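You operate a simulated robot arm through the tools that you are given. There is no shell and no other tool.

You run a simulated robot arm. Do the job below in one go: nothing can be reset, and whatever is moved stays where it is left.

Task
Plug the wash sink, set the tap to warm and fill the sink to its line.
Fine: use the rubber plug; the water in the sink ends warm; the tap ends off.

The check looks at the end state, three seconds after you hand in, the way a careful person would. Anything else that was tipped, shoved, dropped, spilled or broken makes it a failure.

Robot
A 7-joint arm with a fingered hand, fixed in place. Base frame: the origin is on the floor under the middle of its stand, x ahead of it, y to its left, z up. Lengths are in cm, angles in rad, forces in N, time in s.
It reaches about 133.3 cm from its shoulder. Its first joint turns from -1.204 to 3.002 rad. Payload 5 kg.
The TCP is the grasp point between the finger pads, 3.2 cm short of the fingertips. In the tool frame z runs along the fingers and y along their closing line. The gripper opens to 16 cm; its body begins 8.9 cm behind the TCP. The gripper is a hand of 3 fingers: y runs from the thumb to the fingers, the wrist lies at [0, 0, -25.2] in the tool frame.
Orientation is that of the tool frame in the base frame, as a unit quaternion [w, x, y, z]. With the fingers straight down and closing along the base's y, the tool's x points along the base's -x, its y along +y and its z along -z.

Tools
- The arm moves only by the tool step_arm. Its argument "steps" is a list of rows, each a list of 6 numbers: the shift along the base's x, y, z in cm, then the turn, a rotation vector about the base's x, y, z in rad. In form: [[tx, ty, tz, ax, ay, az], ...]. A call has 1 to 20 rows; each row is the pose to reach, as a shift and turn from the pose commanded when the call began. Rows are played at 5 a second. More than 5 cm and 0.15 rad between two rows, and nothing of the call is played. A pose out of reach is approached as far as the arm can. The call stops where the force on the tool passes 40 N (or 10 N more than at its start, if that is more) or the arm is blocked; 0.2 s more then pass. In this call time passes only in rows, and 0.2 s behind the last. It gives the time, the measured TCP pose, the force on the tool (base axes), the opening and the grip force at its end, in the units of the frame above (readings bear some noise), with the torque about the TCP (base axes, N m) and any sound that the robot's microphone picked up, and new pictures: "show" is both (left out), scene, wrist or none.
- Cameras (640 x 400 px; columns grow to the right, rows downward): "scene" is fixed at [40.02, -64.98, 148.4]; the picture's right is [0.68, -0.74, 0.00], its down [-0.34, -0.31, -0.89] and it looks along [0.65, 0.60, -0.47] (base axes); focal length 313 px, centre (320, 200). "wrist" rides on the gripper at [6.5, -0.4, -11.6] in the tool frame; the picture's right is [0.06, 1.00, 0.00], its down [-0.87, 0.05, -0.49] and it looks along [-0.49, 0.03, 0.87] (tool axes); focal length 261 px, centre (320, 200). There is no depth. A picture from a camera that has moved, and an enlarged one, comes with that camera's place and axes in the base frame and with its lens.
- raise_lower(by): slides the trunk up (or, below 0, down) by that many cm; the arm rides with it, the base frame stays. It gives what a move gives, with no picture.
- move_fingers(finger1, finger2, thumb_bend): sets how far each is bent, from 0 (flat) to 1 (curled in); at 0.3 the hand is open as for a grip, at 0.7 the pads meet at the TCP. One left out holds its place. A second passes; each finger stops where it meets its share of the squeeze, and holds until it gets a number again. It is the only way to open and close the hand. It gives what a move gives, with no picture; readings hold the bend of each and the force on the fingers (four entries, about 0 where the hand has none), thumb and palm.
- close_up(camera, box): a new picture of the part [left, top, right, bottom] of that camera's present view, enlarged. No time passes.
- finish_job(): hands the job in; it is judged then, once.

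Places have to be worked out from the pictures, the camera data and where the tool is seen. Open the gripper and draw the arm clear of the work before you hand the job in, unless the task says otherwise.

The tools are called as name(argument=value, ...) on one line, values as JSON. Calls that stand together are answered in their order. step_arm: Moves the arm, as the interface text tells. Its arguments: {"type":"object","properties":{"steps":{"type":"array","items":{"type":"array","items":{"type":"number"}}},"show":{"type":"string","enum":["both","scene","wrist","none"]}},"required":["steps"]} The other tools are called the same way: raise_lower (by) moves the trunk up or down; move_fingers (finger1, finger2, thumb_bend) moves the fingers one by one; close_up (camera, box) takes an enlarged picture of a part of a camera's view; finish_job () hands the job in.

At the start:

```text
clock: 0.0
eef_pos: [69.21, -4.72, 117.07]
orientation: [0.0, -0.001, 1.0, 0.0]
contact_force: [-0.3, -0.4, -0.3]
wrist_torque: [0.02, -0.02, -0.01]
gripper_width: 15.99
grasp_force: 0.1
shape: jaw
bend: [0.3, 0.3, 0.3]
finger forces: [0.0, 0.0, 0.0, 0.1, 0.1, 0.0]
trunk travel left (down, up): [-77.5, 16.5]
```

scene: 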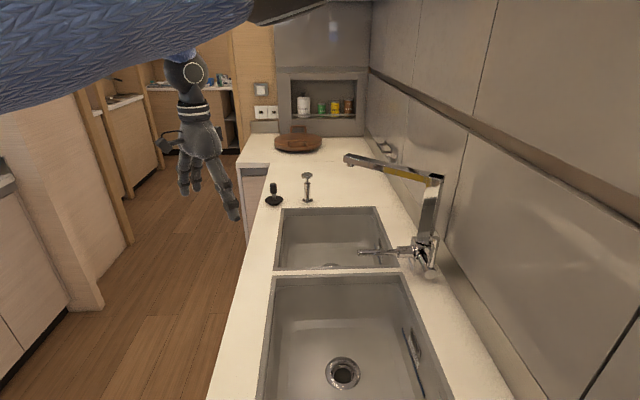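
wrist: 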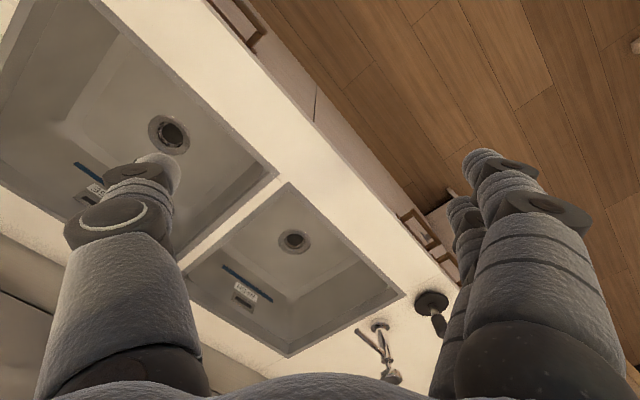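

The pictures show two sink basins, a tap, a rubber plug and a metal one on the counter. I take close-ups first to read labels and identify the parts.

close_up(camera="scene", box=[240, 140, 480, 290])

close_up(camera="wrist", box=[40, 80, 200, 220])

close_up(camera="wrist", box=[180, 200, 340, 340])

close_up(camera="wrist", box=[320, 270, 480, 400])

close_up(camera="scene", box=[250, 260, 500, 400])

```text
2.67 times, centred on (360, 215) of scene
camera zoom: at [40.02, -64.98, 148.4], right [0.68, -0.74, 0.0], down [-0.34, -0.31, -0.89], along [0.65, 0.6, -0.47], focal length 835 px, centre (213, 160)
```

zoom: 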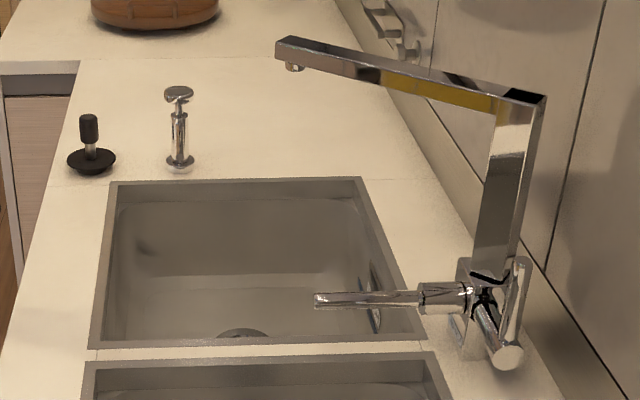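

```text
2.86 times, centred on (120, 150) of wrist
camera zoom: at [62.61, -5.19, 128.73], right [-0.06, 1.0, 0.0], down [0.87, 0.05, 0.49], along [0.49, 0.03, -0.87], focal length 745 px, centre (891, 343)
```

zoom: 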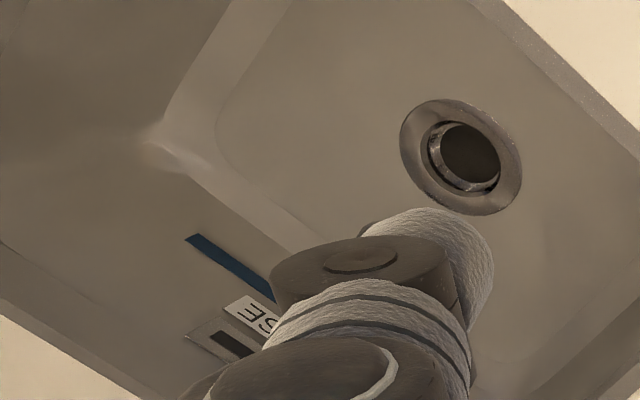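

```text
2.86 times, centred on (260, 270) of wrist
camera zoom: at [62.61, -5.19, 128.73], right [-0.06, 1.0, 0.0], down [0.87, 0.05, 0.49], along [0.49, 0.03, -0.87], focal length 745 px, centre (491, 0)
```

zoom: 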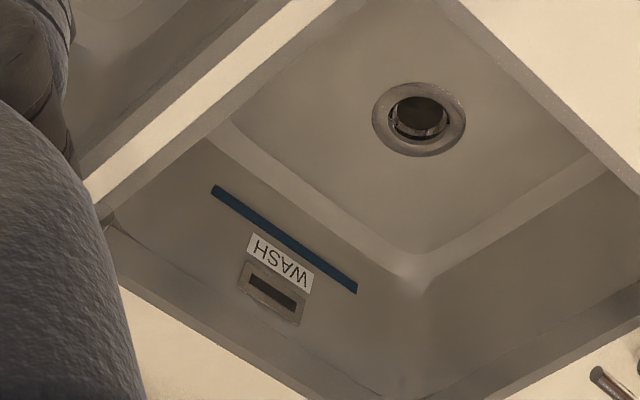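

```text
3.08 times, centred on (400, 335) of wrist
camera zoom: at [62.61, -5.19, 128.73], right [-0.06, 1.0, 0.0], down [0.87, 0.05, 0.49], along [0.49, 0.03, -0.87], focal length 802 px, centre (74, -215)
```

zoom: 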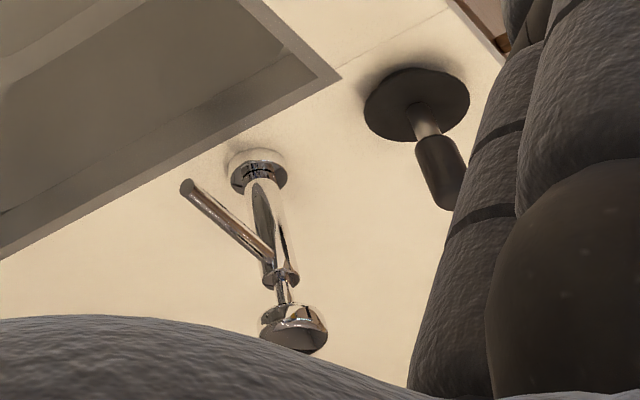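

```text
2.56 times, centred on (375, 330) of scene
camera zoom: at [40.02, -64.98, 148.4], right [0.68, -0.74, 0.0], down [-0.34, -0.31, -0.89], along [0.65, 0.6, -0.47], focal length 801 px, centre (179, -133)
```

zoom: 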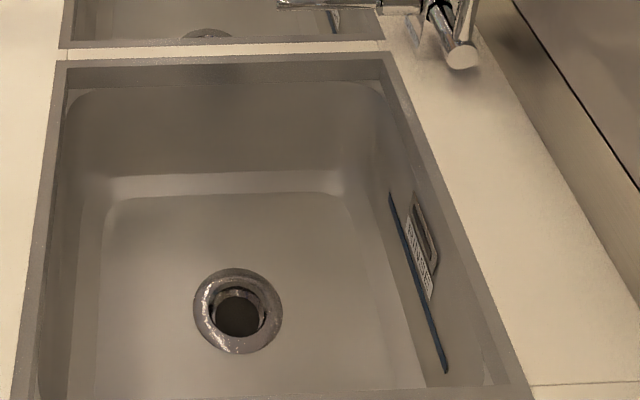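

The far basin is labelled WASH and the near one RINSE. I zoom in on the tap to understand its handle and any marks.

close_up(camera="scene", box=[340, 210, 460, 285])

close_up(camera="scene", box=[335, 140, 455, 215])

close_up(camera="scene", box=[250, 160, 330, 210])

```text
5.33 times, centred on (400, 248) of scene
camera zoom: at [40.02, -64.98, 148.4], right [0.68, -0.74, 0.0], down [-0.34, -0.31, -0.89], along [0.65, 0.6, -0.47], focal length 1669 px, centre (-107, -53)
```

zoom: 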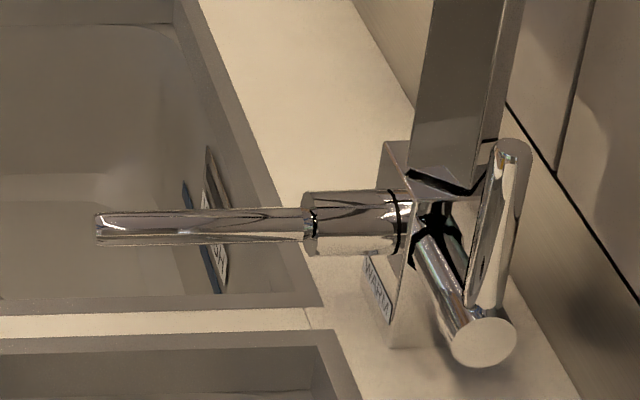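

```text
5.33 times, centred on (395, 178) of scene
camera zoom: at [40.02, -64.98, 148.4], right [0.68, -0.74, 0.0], down [-0.34, -0.31, -0.89], along [0.65, 0.6, -0.47], focal length 1669 px, centre (-80, 320)
```

zoom: 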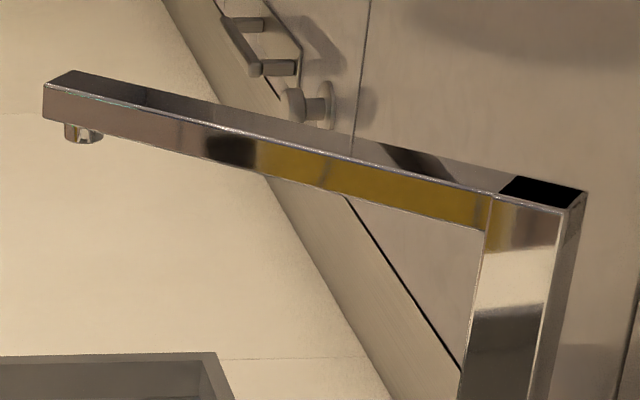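

```text
8.00 times, centred on (290, 185) of scene
camera zoom: at [40.02, -64.98, 148.4], right [0.68, -0.74, 0.0], down [-0.34, -0.31, -0.89], along [0.65, 0.6, -0.47], focal length 2504 px, centre (560, 320)
```

zoom: 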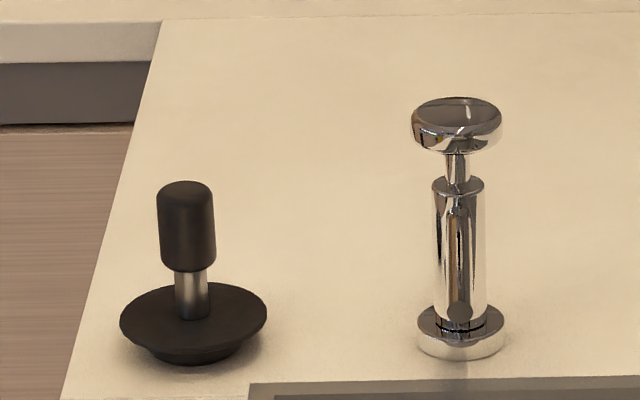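

The tap has a WARM label on its body, a front rod and a side lever. I turn the hand about 45 degrees and bring the wrist camera round so I can see the tap's front face.

step_arm(steps=[[1.5, -0.5, 0, 0, 0, -0.13], [3, -1, 0, 0, 0, -0.26], [4.5, -1.5, 0, 0, 0, -0.39], [6, -2, 0, 0, 0, -0.52], [7.5, -2.5, 0, 0, 0, -0.65], [9, -3, 0, 0, 0, -0.785]])

```text
clock: 1.4
eef_pos: [78.12, -7.88, 117.25]
orientation: [0.0, 0.383, 0.924, 0.001]
contact_force: [-0.5, -1.1, -1.1]
wrist_torque: [-0.01, -0.02, 0.02]
gripper_width: 15.98
grasp_force: 0.0
shape: jaw
bend: [0.3, 0.3, 0.3]
finger forces: [0.0, 0.1, 0.0, 0.0, 0.1, 0.0]
trunk travel left (down, up): [-77.5, 16.5]
camera wrist: at [73.23, -3.48, 128.73], right [0.66, 0.75, 0.0], down [0.65, -0.58, 0.49], along [0.37, -0.33, -0.87], focal length 261 px, centre (320, 200)
```

scene: 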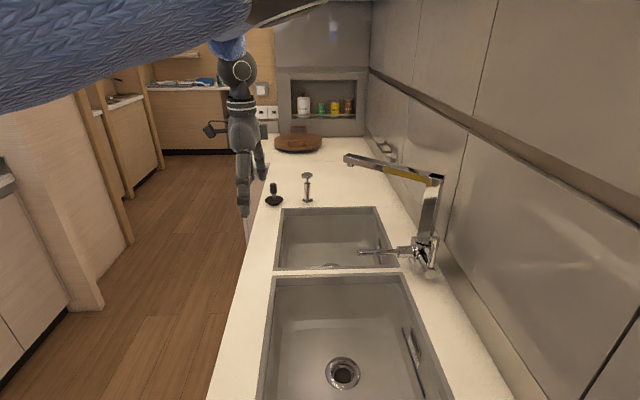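
wrist: 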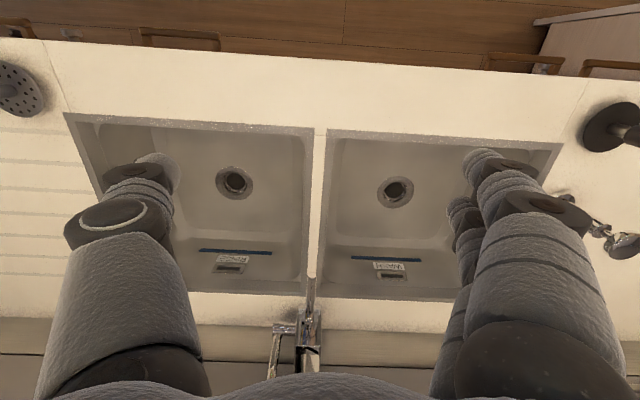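

The wash basin is the one on the +y side, with the rubber plug to its left; a perforated metal disc lies at the other end. Now I pitch the hand up so the camera looks at the tap front.

step_arm(steps=[[1.5, -0.8, 0, -0.085, -0.085, 0], [3, -1.6, 0, -0.17, -0.17, 0], [4.5, -2.4, 0, -0.255, -0.255, 0], [6, -3.2, 0, -0.34, -0.34, 0], [7.5, -4, 0, -0.424, -0.424, 0]])

```text
clock: 2.8
eef_pos: [84.14, -13.06, 110.51]
orientation: [0.254, 0.371, 0.888, -0.096]
contact_force: [-4.6, 20.8, -26.3]
wrist_torque: [-3.17, -1.43, -0.82]
gripper_width: 15.98
grasp_force: 0.1
shape: jaw
bend: [0.3, 0.3, 0.3]
finger forces: [0.0, 0.0, 0.0, 0.0, 0.0, 0.0]
trunk travel left (down, up): [-77.5, 16.5]
stopped in row 5: the arm was blocked; the commanded pose is now the measured one
camera wrist: at [75.53, -5.31, 116.87], right [0.67, 0.74, -0.02], down [0.37, -0.31, 0.87], along [0.64, -0.59, -0.48], focal length 261 px, centre (320, 200)
```

scene: 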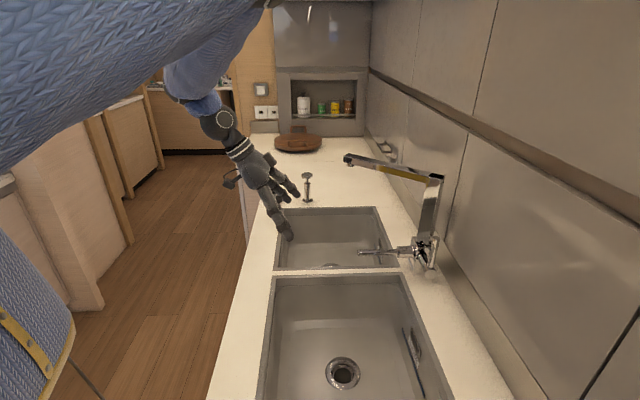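
wrist: 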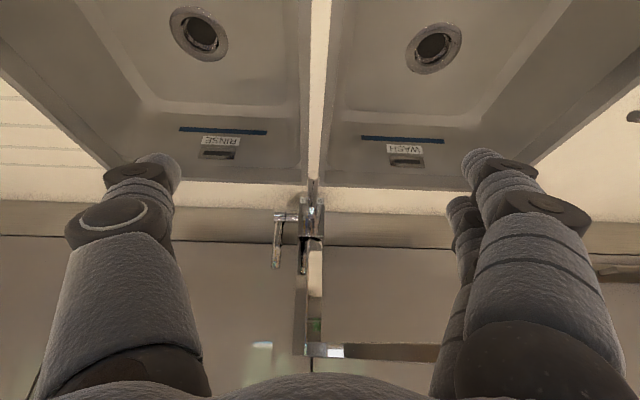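

The arm was stopped, perhaps by a joint or its own body, but the tap is now in view. I enlarge it before moving again.

close_up(camera="wrist", box=[250, 170, 370, 245])

close_up(camera="wrist", box=[260, 160, 460, 370])

close_up(camera="scene", box=[160, 60, 360, 250])

```text
5.33 times, centred on (310, 208) of wrist
camera zoom: at [75.53, -5.31, 116.87], right [0.67, 0.74, -0.02], down [0.37, -0.31, 0.87], along [0.64, -0.59, -0.48], focal length 1390 px, centre (373, 160)
```

zoom: 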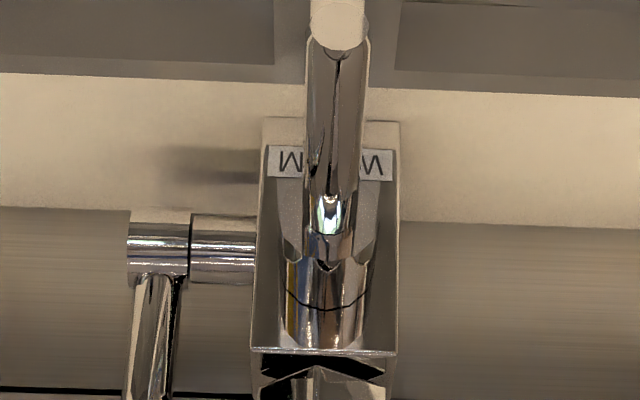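

```text
1.90 times, centred on (360, 265) of wrist
camera zoom: at [75.53, -5.31, 116.87], right [0.67, 0.74, -0.02], down [0.37, -0.31, 0.87], along [0.64, -0.59, -0.48], focal length 496 px, centre (244, 76)
```

zoom: 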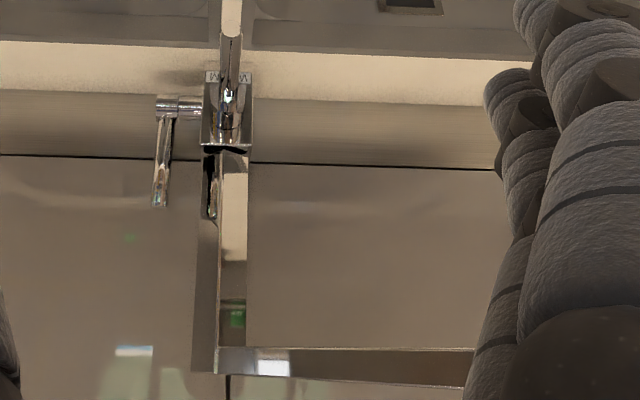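

```text
2.11 times, centred on (260, 155) of scene
camera zoom: at [40.02, -64.98, 148.4], right [0.68, -0.74, 0.0], down [-0.34, -0.31, -0.89], along [0.65, 0.6, -0.47], focal length 659 px, centre (446, 295)
```

zoom: 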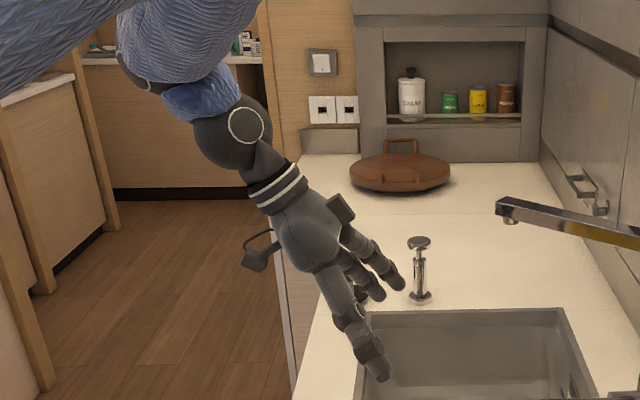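

The tap body shows a WARM label under the front rod (the picture is upside down). I zoom further on the tap from both cameras to look for other marks.

close_up(camera="scene", box=[395, 225, 451, 285])

close_up(camera="wrist", box=[290, 180, 335, 245])

```text
6.67 times, centred on (423, 255) of scene
camera zoom: at [40.02, -64.98, 148.4], right [0.68, -0.74, 0.0], down [-0.34, -0.31, -0.89], along [0.65, 0.6, -0.47], focal length 2087 px, centre (-367, -167)
```

zoom: 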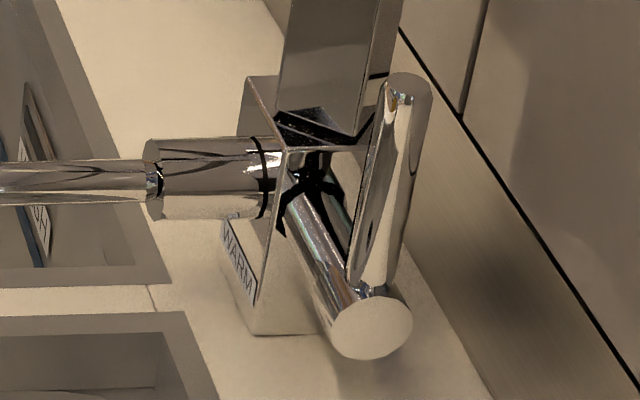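

```text
6.15 times, centred on (312, 212) of wrist
camera zoom: at [75.53, -5.31, 116.87], right [0.67, 0.74, -0.02], down [0.37, -0.31, 0.87], along [0.64, -0.59, -0.48], focal length 1604 px, centre (366, 123)
```

zoom: 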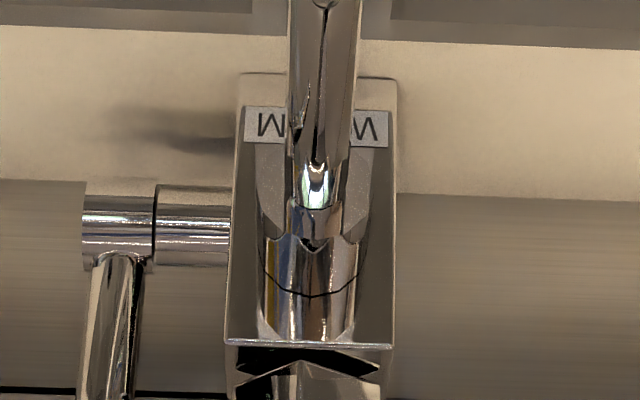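

The front rod is horizontal at z about 96 with its tip near (96.9, -26.4), and the side lever stands at about (105, -43). I back the pitch off, rise, and lower the trunk so the hand can look more level at the tap.

step_arm(steps=[[0, 0, 2, 0.07, 0.07, 0], [-1, 1, 5, 0.14, 0.14, 0], [-2, 2, 9, 0.21, 0.21, 0], [-3, 3, 13, 0.21, 0.21, 0]], show="scene")

```text
clock: 3.1
eef_pos: [57.8, 21.69, 115.34]
orientation: [0.185, -0.149, 0.929, 0.283]
contact_force: [9.0, -4.2, 7.4]
wrist_torque: [-0.07, 0.96, 0.32]
gripper_width: 15.99
grasp_force: 0.0
shape: jaw
bend: [0.3, 0.3, 0.3]
finger forces: [0.1, 0.0, 0.0, 0.0, 0.0, 0.0]
trunk travel left (down, up): [-77.5, 16.5]
stopped in row 1: the arm was blocked; the commanded pose is now the measured one
```

scene: 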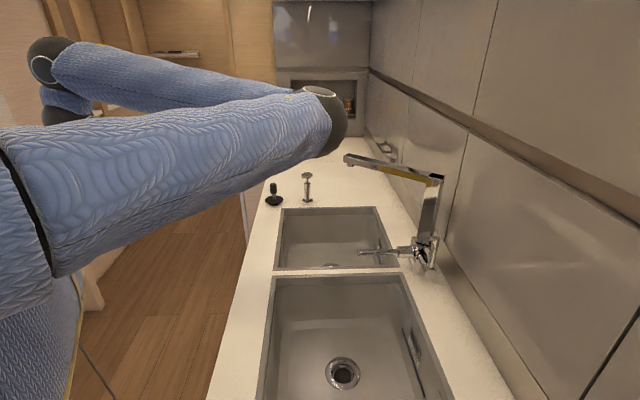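

The arm swung sharply to a different configuration with the elbow now out over the counter. I look at both cameras before doing anything else.

close_up(camera="scene", box=[0, 0, 640, 400])

close_up(camera="wrist", box=[0, 0, 640, 400])

```text
1.00 times, centred on (320, 200) of scene (not enlarged: the box is as wide or as high as the picture)
camera zoom: at [40.02, -64.98, 148.4], right [0.68, -0.74, 0.0], down [-0.34, -0.31, -0.89], along [0.65, 0.6, -0.47], focal length 313 px, centre (320, 200)
```

zoom: 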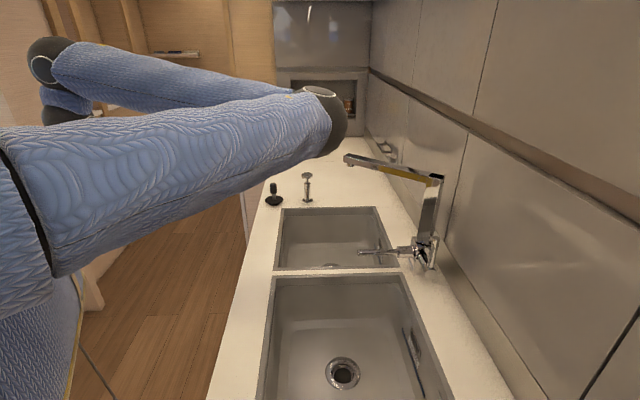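

```text
1.00 times, centred on (320, 200) of wrist (not enlarged: the box is as wide or as high as the picture)
camera zoom: at [49.18, 13.57, 121.21], right [-0.44, 0.78, 0.44], down [0.62, -0.09, 0.78], along [0.65, 0.61, -0.45], focal length 261 px, centre (320, 200)
```

zoom: 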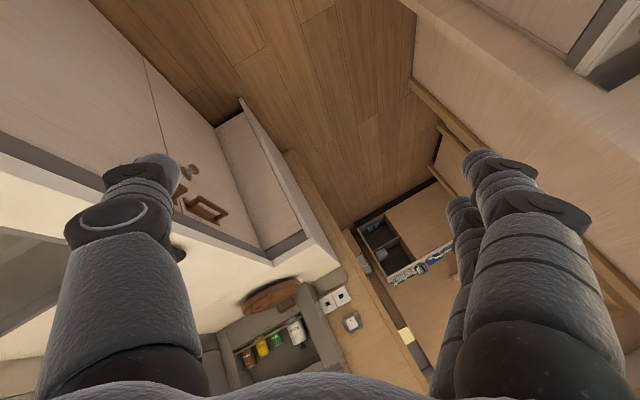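

No contact seems to have happened; the jump looks like an inertial swing between joint solutions, and the hand is now at (57.8, 21.7, 115), clear of the counter. I turn the hand gently back to fingers-down here, in free space.

step_arm(steps=[[0, 0, 0, -0.058, 0.038, -0.0305], [0, 0, 0, -0.116, 0.076, -0.061], [0, 0, 0, -0.174, 0.114, -0.0915]])

```text
clock: 3.4
eef_pos: [30.38, 43.9, 107.83]
orientation: [0.035, -0.259, 0.902, 0.345]
contact_force: [6.0, -2.7, -3.5]
wrist_torque: [0.07, 0.8, 0.32]
gripper_width: 16.01
grasp_force: 0.1
shape: jaw
bend: [0.3, 0.3, 0.3]
finger forces: [0.0, 0.1, 0.0, 0.1, 0.1, 0.0]
out of reach, approached as far as the arm can: row 1
trunk travel left (down, up): [-77.5, 16.5]
stopped in row 1: the arm was blocked; the commanded pose is now the measured one
camera wrist: at [26.26, 33.39, 114.89], right [-0.54, 0.6, 0.59], down [0.78, 0.11, 0.62], along [0.31, 0.79, -0.53], focal length 261 px, centre (320, 200)
```

scene: 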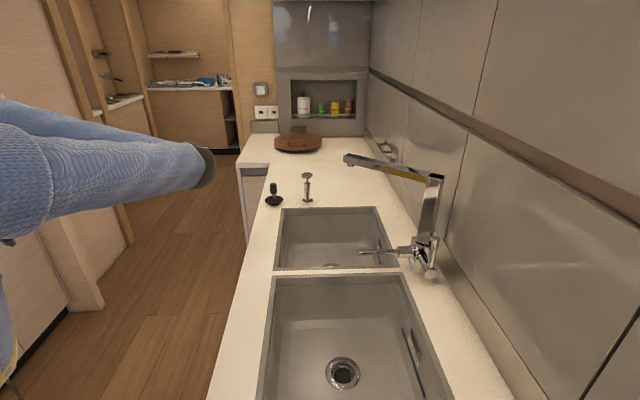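
wrist: 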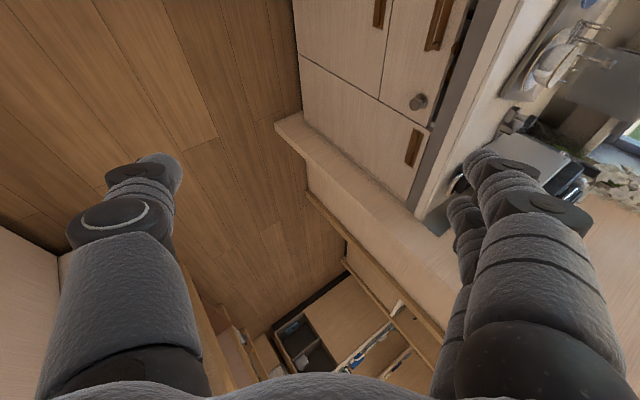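

The arm is still swinging toward another joint solution, now well away from the counter. I command it to hold still and let it settle.

step_arm(steps=[[0, 0, 0, 0, 0, 0], [0, 0, 0, 0, 0, 0], [0, 0, 0, 0, 0, 0], [0, 0, 0, 0, 0, 0], [0, 0, 0, 0, 0, 0]])

```text
clock: 4.0
eef_pos: [19.58, 38.93, 118.42]
orientation: [0.15, -0.159, 0.935, 0.279]
contact_force: [-1.6, 6.0, 1.8]
wrist_torque: [-0.64, -0.07, -0.05]
gripper_width: 16.0
grasp_force: 0.1
shape: jaw
bend: [0.3, 0.3, 0.3]
finger forces: [0.0, 0.1, 0.0, 0.0, 0.1, 0.1]
trunk travel left (down, up): [-77.5, 16.5]
stopped in row 2: the arm was blocked; the commanded pose is now the measured one
camera wrist: at [11.56, 30.55, 125.1], right [-0.44, 0.78, 0.45], down [0.67, -0.05, 0.74], along [0.6, 0.62, -0.5], focal length 261 px, centre (320, 200)
```

scene: 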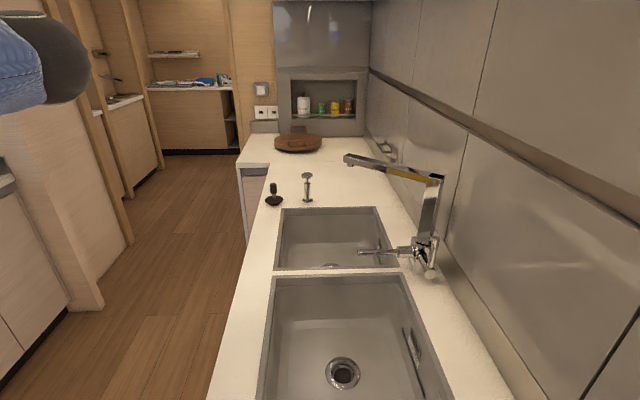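
wrist: 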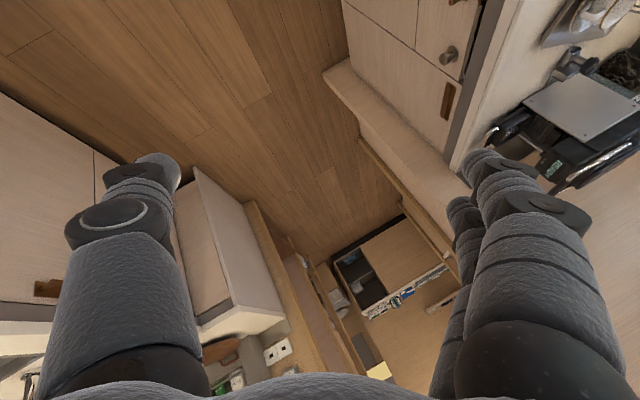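

The arm is still settling, clear of everything. I hold again.

step_arm(steps=[[0, 0, 0, 0, 0, 0], [0, 0, 0, 0, 0, 0], [0, 0, 0, 0, 0, 0]])

```text
clock: 4.3
eef_pos: [30.02, 43.59, 116.37]
orientation: [0.076, -0.208, 0.923, 0.315]
contact_force: [4.4, -4.2, 8.0]
wrist_torque: [-0.11, 0.33, 0.2]
gripper_width: 16.01
grasp_force: 0.0
shape: jaw
bend: [0.3, 0.3, 0.3]
finger forces: [0.1, 0.1, 0.1, 0.0, 0.0, 0.0]
trunk travel left (down, up): [-77.5, 16.5]
stopped in row 1: the arm was blocked; the commanded pose is now the measured one
camera wrist: at [24.2, 34.05, 123.45], right [-0.49, 0.69, 0.53], down [0.75, 0.03, 0.66], along [0.44, 0.72, -0.54], focal length 261 px, centre (320, 200)
```

scene: 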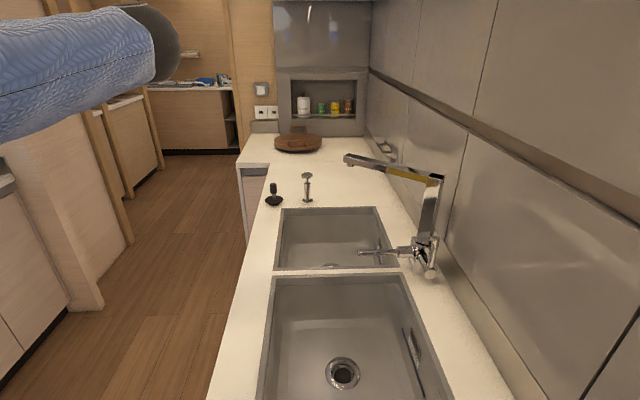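
wrist: 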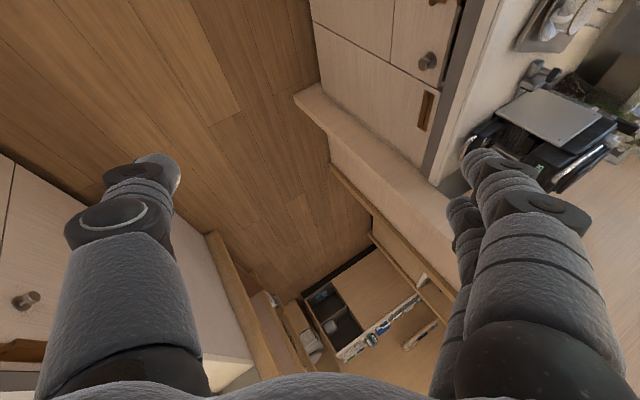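

The arm is oscillating about a hold pose. I let a second pass with a fingers call that keeps the hand as it is.

move_fingers(finger1=0.3, finger2=0.3, thumb_bend=0.3)

```text
clock: 4.6
eef_pos: [22.95, 47.99, 114.82]
orientation: [0.07, -0.224, 0.916, 0.326]
contact_force: [4.1, 1.6, 0.5]
wrist_torque: [-0.18, 0.34, 0.2]
gripper_width: 16.79
grasp_force: 0.0
shape: fingers
bend: [0.3, 0.3, 0.3]
finger forces: [0.1, 0.1, 0.0, 0.0, 0.0, 0.1]
trunk travel left (down, up): [-77.5, 16.5]
stopped: the arm was blocked; the commanded pose is now the measured one
```

It is slowing down (about 8 cm moved in 0.3 s). I wait again the same way.

move_fingers(finger1=0.3, finger2=0.3, thumb_bend=0.3)

```text
clock: 5.0
eef_pos: [25.45, 47.82, 116.06]
orientation: [0.109, -0.164, 0.926, 0.322]
contact_force: [-0.3, 0.6, 0.0]
wrist_torque: [-0.2, -0.02, 0.03]
gripper_width: 16.85
grasp_force: 0.1
shape: fingers
bend: [0.3, 0.3, 0.3]
finger forces: [0.0, 0.0, 0.0, 0.0, 0.1, 0.0]
trunk travel left (down, up): [-77.5, 16.5]
stopped: the arm was blocked; the commanded pose is now the measured one
```

The arm is nearly still now. I hold once more and look.

move_fingers(finger1=0.3, finger2=0.3, thumb_bend=0.3)

close_up(camera="scene", box=[0, 0, 640, 400])

close_up(camera="wrist", box=[0, 0, 640, 400])

```text
clock: 6.0
eef_pos: [24.19, 47.83, 116.03]
orientation: [0.095, -0.184, 0.923, 0.325]
contact_force: [-0.5, -0.3, 1.0]
wrist_torque: [-0.01, -0.02, -0.04]
gripper_width: 16.82
grasp_force: 0.2
shape: fingers
bend: [0.3, 0.3, 0.3]
finger forces: [0.0, 0.0, 0.0, 0.2, 0.1, 0.0]
trunk travel left (down, up): [-77.5, 16.5]
```

```text
1.00 times, centred on (320, 200) of scene (not enlarged: the box is as wide or as high as the picture)
camera zoom: at [40.02, -64.98, 148.4], right [0.68, -0.74, 0.0], down [-0.34, -0.31, -0.89], along [0.65, 0.6, -0.47], focal length 313 px, centre (320, 200)
```

zoom: 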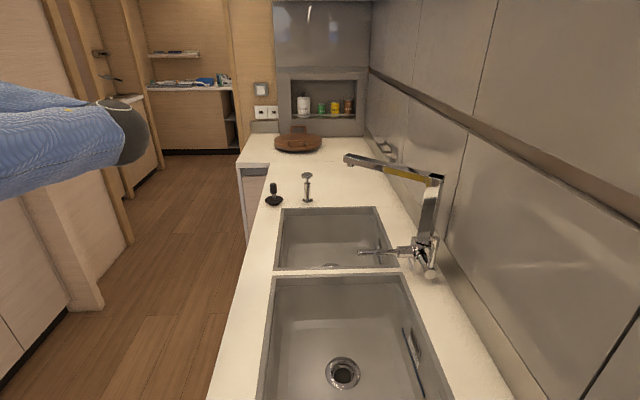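

```text
1.00 times, centred on (320, 200) of wrist (not enlarged: the box is as wide or as high as the picture)
camera zoom: at [17.85, 38.38, 122.81], right [-0.46, 0.7, 0.55], down [0.74, -0.03, 0.67], along [0.49, 0.71, -0.51], focal length 261 px, centre (320, 200)
```

zoom: 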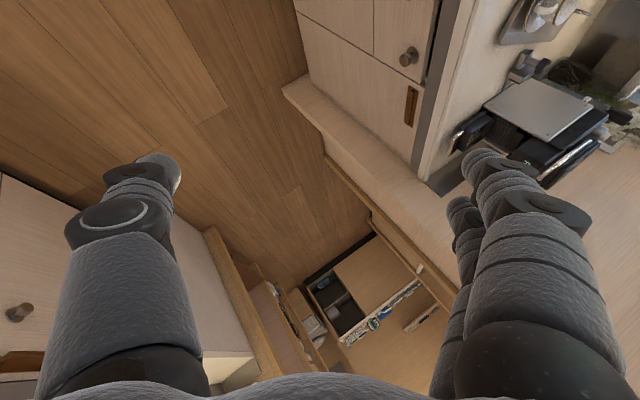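

The arm has settled at (24, 48, 116) and nothing on the counter has moved. I now turn slowly toward yaw 0 with a 0.5 rad forward tilt, moving a little forward at the same time.

step_arm(steps=[[2, -1, 0.5, -0.04, -0.02, -0.038], [4, -2, 1, -0.08, -0.04, -0.076], [6, -3, 1.5, -0.12, -0.06, -0.114], [8, -4, 2, -0.16, -0.08, -0.152]])

```text
clock: 7.0
eef_pos: [31.83, 44.68, 118.2]
orientation: [0.151, -0.131, 0.954, 0.225]
contact_force: [0.4, 0.2, -0.1]
wrist_torque: [0.07, 0.0, 0.01]
gripper_width: 16.79
grasp_force: 0.1
shape: fingers
bend: [0.3, 0.3, 0.3]
finger forces: [0.0, 0.1, 0.1, 0.0, 0.0, 0.1]
out of reach, approached as far as the arm can: row 1, 2
trunk travel left (down, up): [-77.5, 16.5]
camera wrist: at [23.27, 37.57, 125.62], right [-0.37, 0.85, 0.37], down [0.67, -0.03, 0.74], along [0.64, 0.52, -0.56], focal length 261 px, centre (320, 200)
```

scene: 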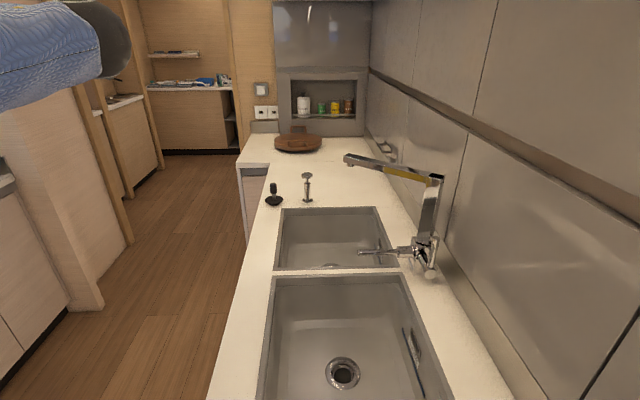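
wrist: 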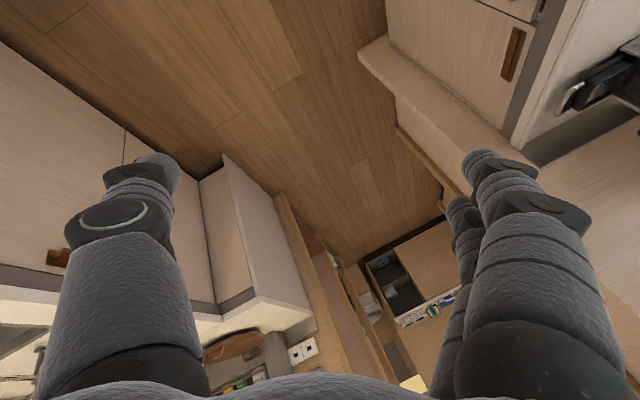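

Tracking is good now at (31.8, 44.7, 118). I continue to the full target orientation while moving toward (55, 25).

step_arm(steps=[[3.3, -2.8, 0, -0.054, -0.026, -0.053], [6.6, -5.7, 0, -0.107, -0.052, -0.106], [9.9, -8.6, 0, -0.161, -0.078, -0.159], [13.2, -11.4, 0, -0.215, -0.103, -0.211], [16.5, -14.3, 0, -0.269, -0.129, -0.264], [19.8, -17.1, 0, -0.322, -0.155, -0.317], [23, -20, 0, -0.376, -0.181, -0.37]])

```text
clock: 8.6
eef_pos: [54.73, 24.5, 118.15]
orientation: [0.246, 0.002, 0.969, 0.0]
contact_force: [-1.1, -0.5, 0.0]
wrist_torque: [-0.01, 0.0, -0.01]
gripper_width: 16.8
grasp_force: 0.1
shape: fingers
bend: [0.3, 0.3, 0.3]
finger forces: [0.0, 0.1, 0.0, 0.1, 0.1, 0.0]
trunk travel left (down, up): [-77.5, 16.5]
camera wrist: at [43.58, 24.19, 125.21], right [-0.05, 1.0, -0.03], down [0.53, 0.05, 0.85], along [0.85, 0.03, -0.53], focal length 261 px, centre (320, 200)
```

scene: 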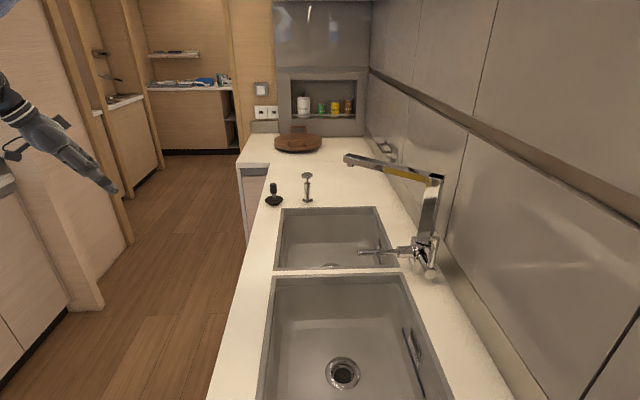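
wrist: 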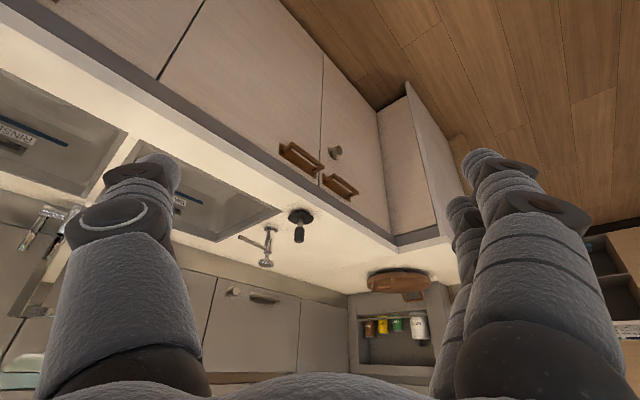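

The hand is now steady at yaw 0 with a forward tilt, in front of the counter. I lower the trunk 15 cm to bring the shoulder nearer the work height.

raise_lower(by=-15)

```text
clock: 10.3
eef_pos: [54.71, 24.65, 103.14]
orientation: [0.246, 0.001, 0.969, 0.0]
contact_force: [0.3, 0.4, 0.6]
wrist_torque: [-0.01, 0.03, 0.0]
gripper_width: 16.79
grasp_force: 0.0
shape: fingers
bend: [0.3, 0.3, 0.3]
finger forces: [0.0, 0.1, 0.1, 0.1, 0.1, 0.0]
trunk travel left (down, up): [-62.5, 31.5]
```

The trunk came down 15 cm cleanly. I raise the hand again to 118 before lowering further.

step_arm(steps=[[0, 0, 3, 0, 0, 0], [0, 0, 6, 0, 0, 0], [0, 0, 9, 0, 0, 0], [0, 0, 12, 0, 0, 0], [0, 0, 15, 0, 0, 0]], show="scene")

raise_lower(by=-15)

```text
clock: 11.5
eef_pos: [54.64, 24.6, 118.0]
orientation: [0.246, 0.001, 0.969, 0.0]
contact_force: [0.0, -0.2, 0.5]
wrist_torque: [0.01, -0.01, 0.03]
gripper_width: 16.84
grasp_force: 0.0
shape: fingers
bend: [0.3, 0.3, 0.3]
finger forces: [0.0, 0.0, 0.0, 0.0, 0.0, 0.1]
trunk travel left (down, up): [-62.5, 31.5]
```

scene: 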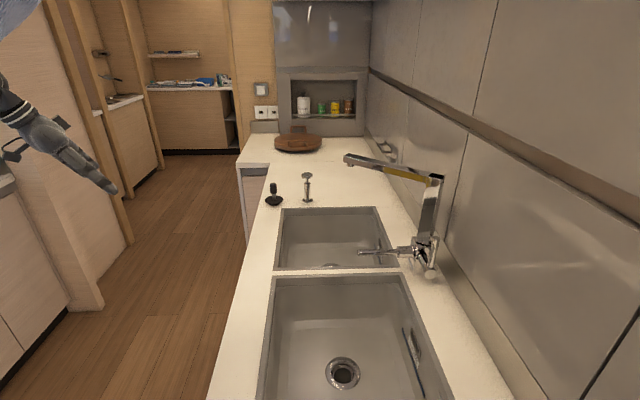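

```text
clock: 13.2
eef_pos: [54.85, 24.61, 103.13]
orientation: [0.247, 0.0, 0.969, 0.001]
contact_force: [-0.1, -0.2, 0.2]
wrist_torque: [0.0, 0.01, 0.0]
gripper_width: 16.82
grasp_force: 0.1
shape: fingers
bend: [0.3, 0.3, 0.3]
finger forces: [0.1, 0.1, 0.0, 0.1, 0.1, 0.0]
trunk travel left (down, up): [-47.5, 46.5]
```

Both moves were clean; the shoulder is now 30 cm lower. I turn to yaw -45 degrees and move toward the front of the sinks to look at the tap.

step_arm(steps=[[2.5, -3, 1, 0, 0, -0.1], [5, -6, 2, 0, 0, -0.2], [7.5, -9, 3, 0, 0, -0.3], [10, -12, 4, 0, 0, -0.4], [12.5, -15, 5, 0, 0, -0.5], [15, -18, 6, 0, 0, -0.6], [17.5, -21, 7, 0, 0, -0.7], [20, -24, 7.5, 0, 0, -0.785]])

```text
clock: 15.1
eef_pos: [75.0, 0.56, 110.74]
orientation: [0.228, 0.372, 0.895, -0.094]
contact_force: [0.1, -0.6, -0.4]
wrist_torque: [0.01, -0.02, -0.01]
gripper_width: 16.81
grasp_force: 0.1
shape: fingers
bend: [0.3, 0.3, 0.3]
finger forces: [0.1, 0.1, 0.0, 0.0, 0.0, 0.0]
trunk travel left (down, up): [-47.5, 46.5]
camera wrist: at [66.7, 8.17, 117.76], right [0.67, 0.74, -0.03], down [0.41, -0.34, 0.85], along [0.62, -0.58, -0.53], focal length 261 px, centre (320, 200)
```

scene: 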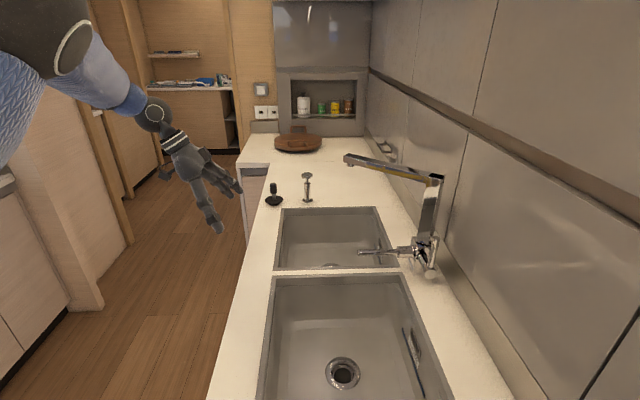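
wrist: 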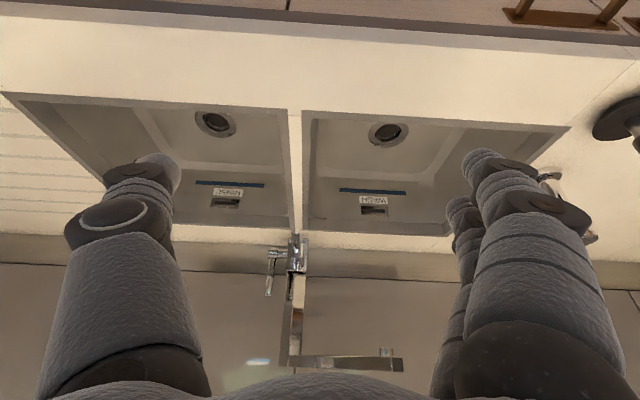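

Tracking stays good, and the spout outlet triangulates to about (107, -15, 116), already over the wash basin. I move closer and tilt a little more for a clear view of the tap body.

step_arm(steps=[[2.5, -3.5, -0.6, -0.024, -0.024, 0], [5, -7, -1.2, -0.047, -0.047, 0], [7.5, -10.5, -1.8, -0.07, -0.07, 0], [10, -14, -2.4, -0.094, -0.094, 0], [12.5, -17.5, -3, -0.118, -0.118, 0], [14.5, -20.5, -3.6, -0.141, -0.141, 0]])

```text
clock: 16.4
eef_pos: [89.54, -20.15, 106.83]
orientation: [0.316, 0.36, 0.868, -0.13]
contact_force: [-0.6, -0.3, 0.0]
wrist_torque: [-0.01, -0.04, 0.03]
gripper_width: 16.83
grasp_force: 0.0
shape: fingers
bend: [0.3, 0.3, 0.3]
finger forces: [0.0, 0.0, 0.0, 0.0, 0.0, 0.1]
trunk travel left (down, up): [-47.5, 46.5]
camera wrist: at [80.48, -11.56, 111.52], right [0.67, 0.74, -0.04], down [0.29, -0.21, 0.93], along [0.68, -0.64, -0.35], focal length 261 px, centre (320, 200)
```

scene: 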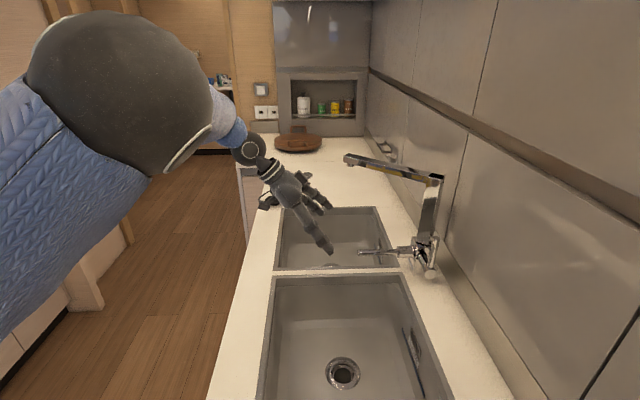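
wrist: 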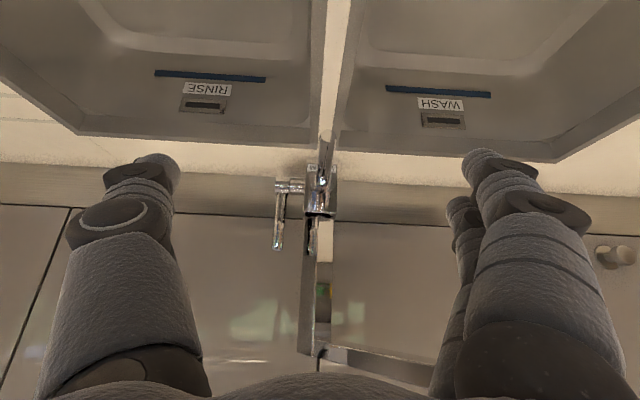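

I have a clear frontal view of the tap now; I enlarge it.

close_up(camera="wrist", box=[260, 120, 370, 260])

close_up(camera="wrist", box=[295, 150, 345, 225])

close_up(camera="wrist", box=[360, 60, 520, 160])

```text
2.86 times, centred on (315, 190) of wrist
camera zoom: at [80.48, -11.56, 111.52], right [0.67, 0.74, -0.04], down [0.29, -0.21, 0.93], along [0.68, -0.64, -0.35], focal length 745 px, centre (334, 229)
```

zoom: 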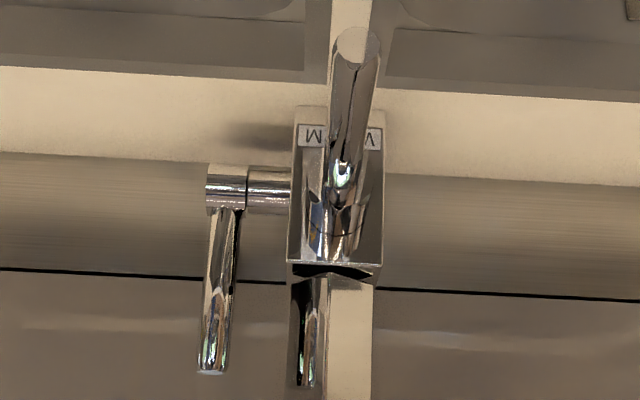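

```text
5.33 times, centred on (320, 188) of wrist
camera zoom: at [80.48, -11.56, 111.52], right [0.67, 0.74, -0.04], down [0.29, -0.21, 0.93], along [0.68, -0.64, -0.35], focal length 1390 px, centre (320, 267)
```

zoom: 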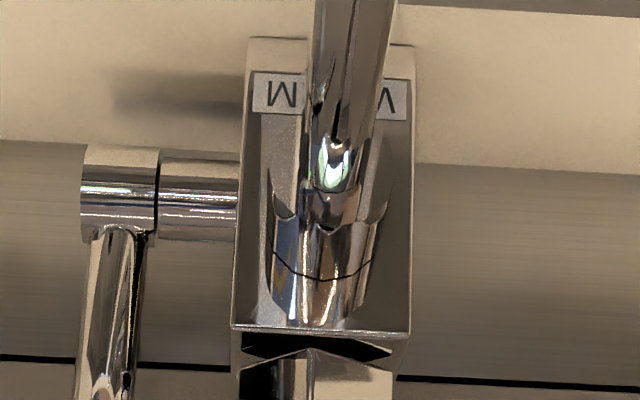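

```text
4.00 times, centred on (440, 110) of wrist
camera zoom: at [80.48, -11.56, 111.52], right [0.67, 0.74, -0.04], down [0.29, -0.21, 0.93], along [0.68, -0.64, -0.35], focal length 1043 px, centre (-160, 560)
```

zoom: 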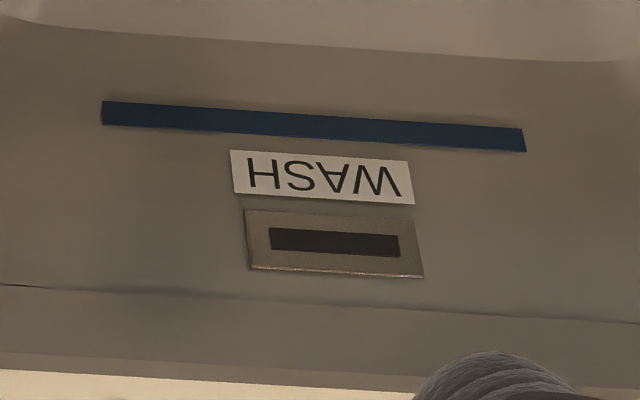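

The front rod carries the WARM label just beneath it; the blue line on the WASH wall is the fill line, below the overflow. With the wash basin still unplugged I can safely test how the rod moves, so I bring the open hand down astride the rod (tip at about (96.9, -26.3, 96.3)).

step_arm(steps=[[2.3, -2, -2, 0, 0, 0], [4.6, -3.9, -4, 0, 0, 0], [7, -5.85, -6, 0, 0, 0]])

```text
clock: 17.2
eef_pos: [96.39, -26.03, 100.71]
orientation: [0.315, 0.361, 0.868, -0.131]
contact_force: [-0.1, 0.0, 0.2]
wrist_torque: [0.02, 0.0, -0.01]
gripper_width: 16.83
grasp_force: 0.1
shape: fingers
bend: [0.3, 0.3, 0.3]
finger forces: [0.1, 0.1, 0.0, 0.1, 0.0, 0.0]
trunk travel left (down, up): [-47.5, 46.5]
camera wrist: at [87.38, -17.56, 105.37], right [0.67, 0.74, -0.04], down [0.29, -0.21, 0.93], along [0.68, -0.64, -0.35], focal length 261 px, centre (320, 200)
```

scene: 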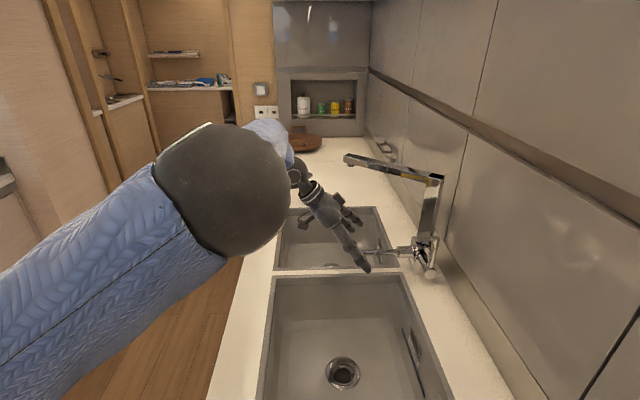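
wrist: 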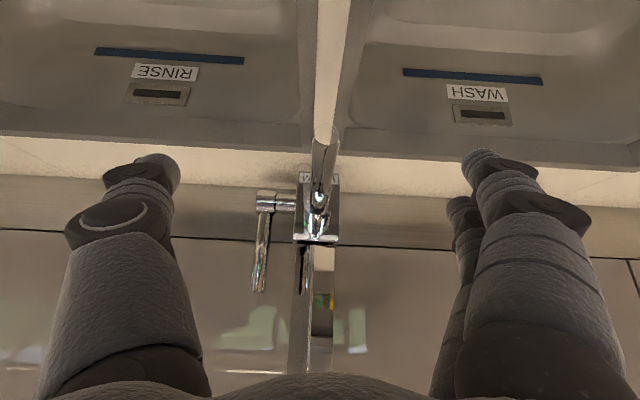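

The rod is centred between thumb and fingers. I take a closer look at the tap front, then continue.

close_up(camera="wrist", box=[240, 120, 370, 260])

step_arm(steps=[[0.9, -0.9, -1.5, 0, 0, 0], [1.8, -1.8, -3, 0, 0, 0], [2.8, -2.7, -4.5, 0, 0, 0]])

```text
2.86 times, centred on (305, 190) of wrist
camera zoom: at [87.38, -17.56, 105.37], right [0.67, 0.74, -0.04], down [0.29, -0.21, 0.93], along [0.68, -0.64, -0.35], focal length 745 px, centre (363, 229)
```

zoom: 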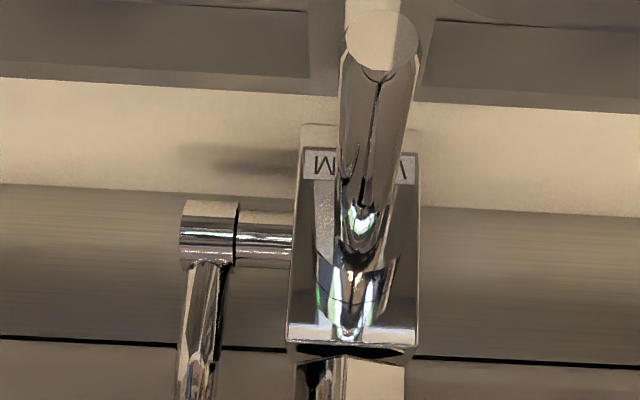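

```text
clock: 18.1
eef_pos: [99.28, -28.53, 96.12]
orientation: [0.315, 0.36, 0.869, -0.13]
contact_force: [-1.2, -0.6, -0.4]
wrist_torque: [0.02, 0.02, 0.03]
gripper_width: 16.79
grasp_force: 0.0
shape: fingers
bend: [0.3, 0.3, 0.3]
finger forces: [0.0, 0.1, 0.0, 0.0, 0.0, 0.1]
trunk travel left (down, up): [-47.5, 46.5]
camera wrist: at [90.17, -20.15, 100.82], right [0.67, 0.74, -0.04], down [0.29, -0.21, 0.93], along [0.68, -0.64, -0.35], focal length 261 px, centre (320, 200)
```

scene: 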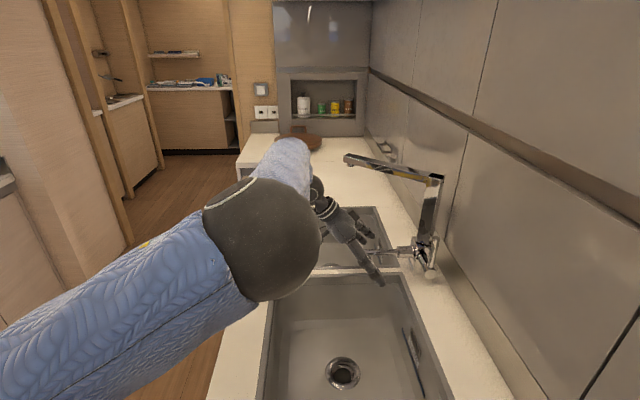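
wrist: 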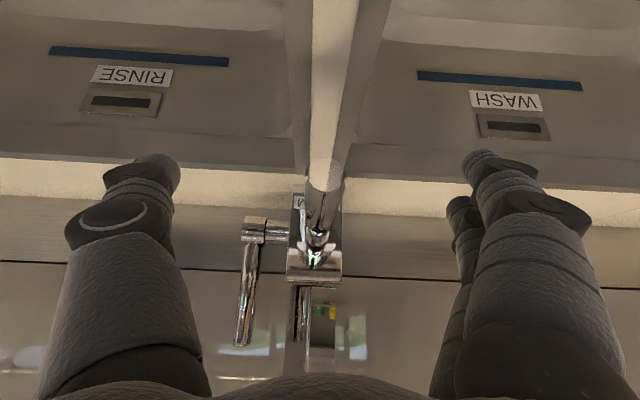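

The hand is centred astride the rod, about 2.5 cm from its tip. I close the fingers to a loose cage around it.

move_fingers(finger1=0.65, finger2=0.65, thumb_bend=0.65)

close_up(camera="wrist", box=[0, 0, 640, 400])

```text
clock: 19.1
eef_pos: [99.23, -28.57, 96.21]
orientation: [0.316, 0.36, 0.868, -0.129]
contact_force: [-0.3, -0.3, -0.1]
wrist_torque: [-0.02, -0.02, 0.03]
gripper_width: 2.94
grasp_force: 0.3
shape: fingers
bend: [0.65, 0.65, 0.65]
finger forces: [0.1, 0.2, 0.0, 0.0, 0.0, 0.1]
trunk travel left (down, up): [-47.5, 46.5]
```

```text
1.00 times, centred on (320, 200) of wrist (not enlarged: the box is as wide or as high as the picture)
camera zoom: at [90.08, -20.1, 100.95], right [0.67, 0.74, -0.04], down [0.29, -0.21, 0.93], along [0.68, -0.64, -0.35], focal length 261 px, centre (320, 200)
```

zoom: 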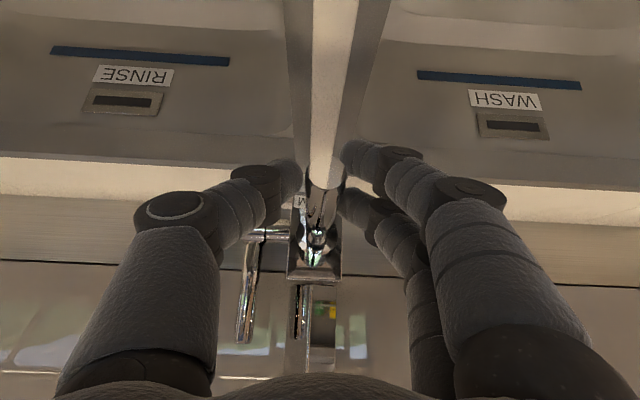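

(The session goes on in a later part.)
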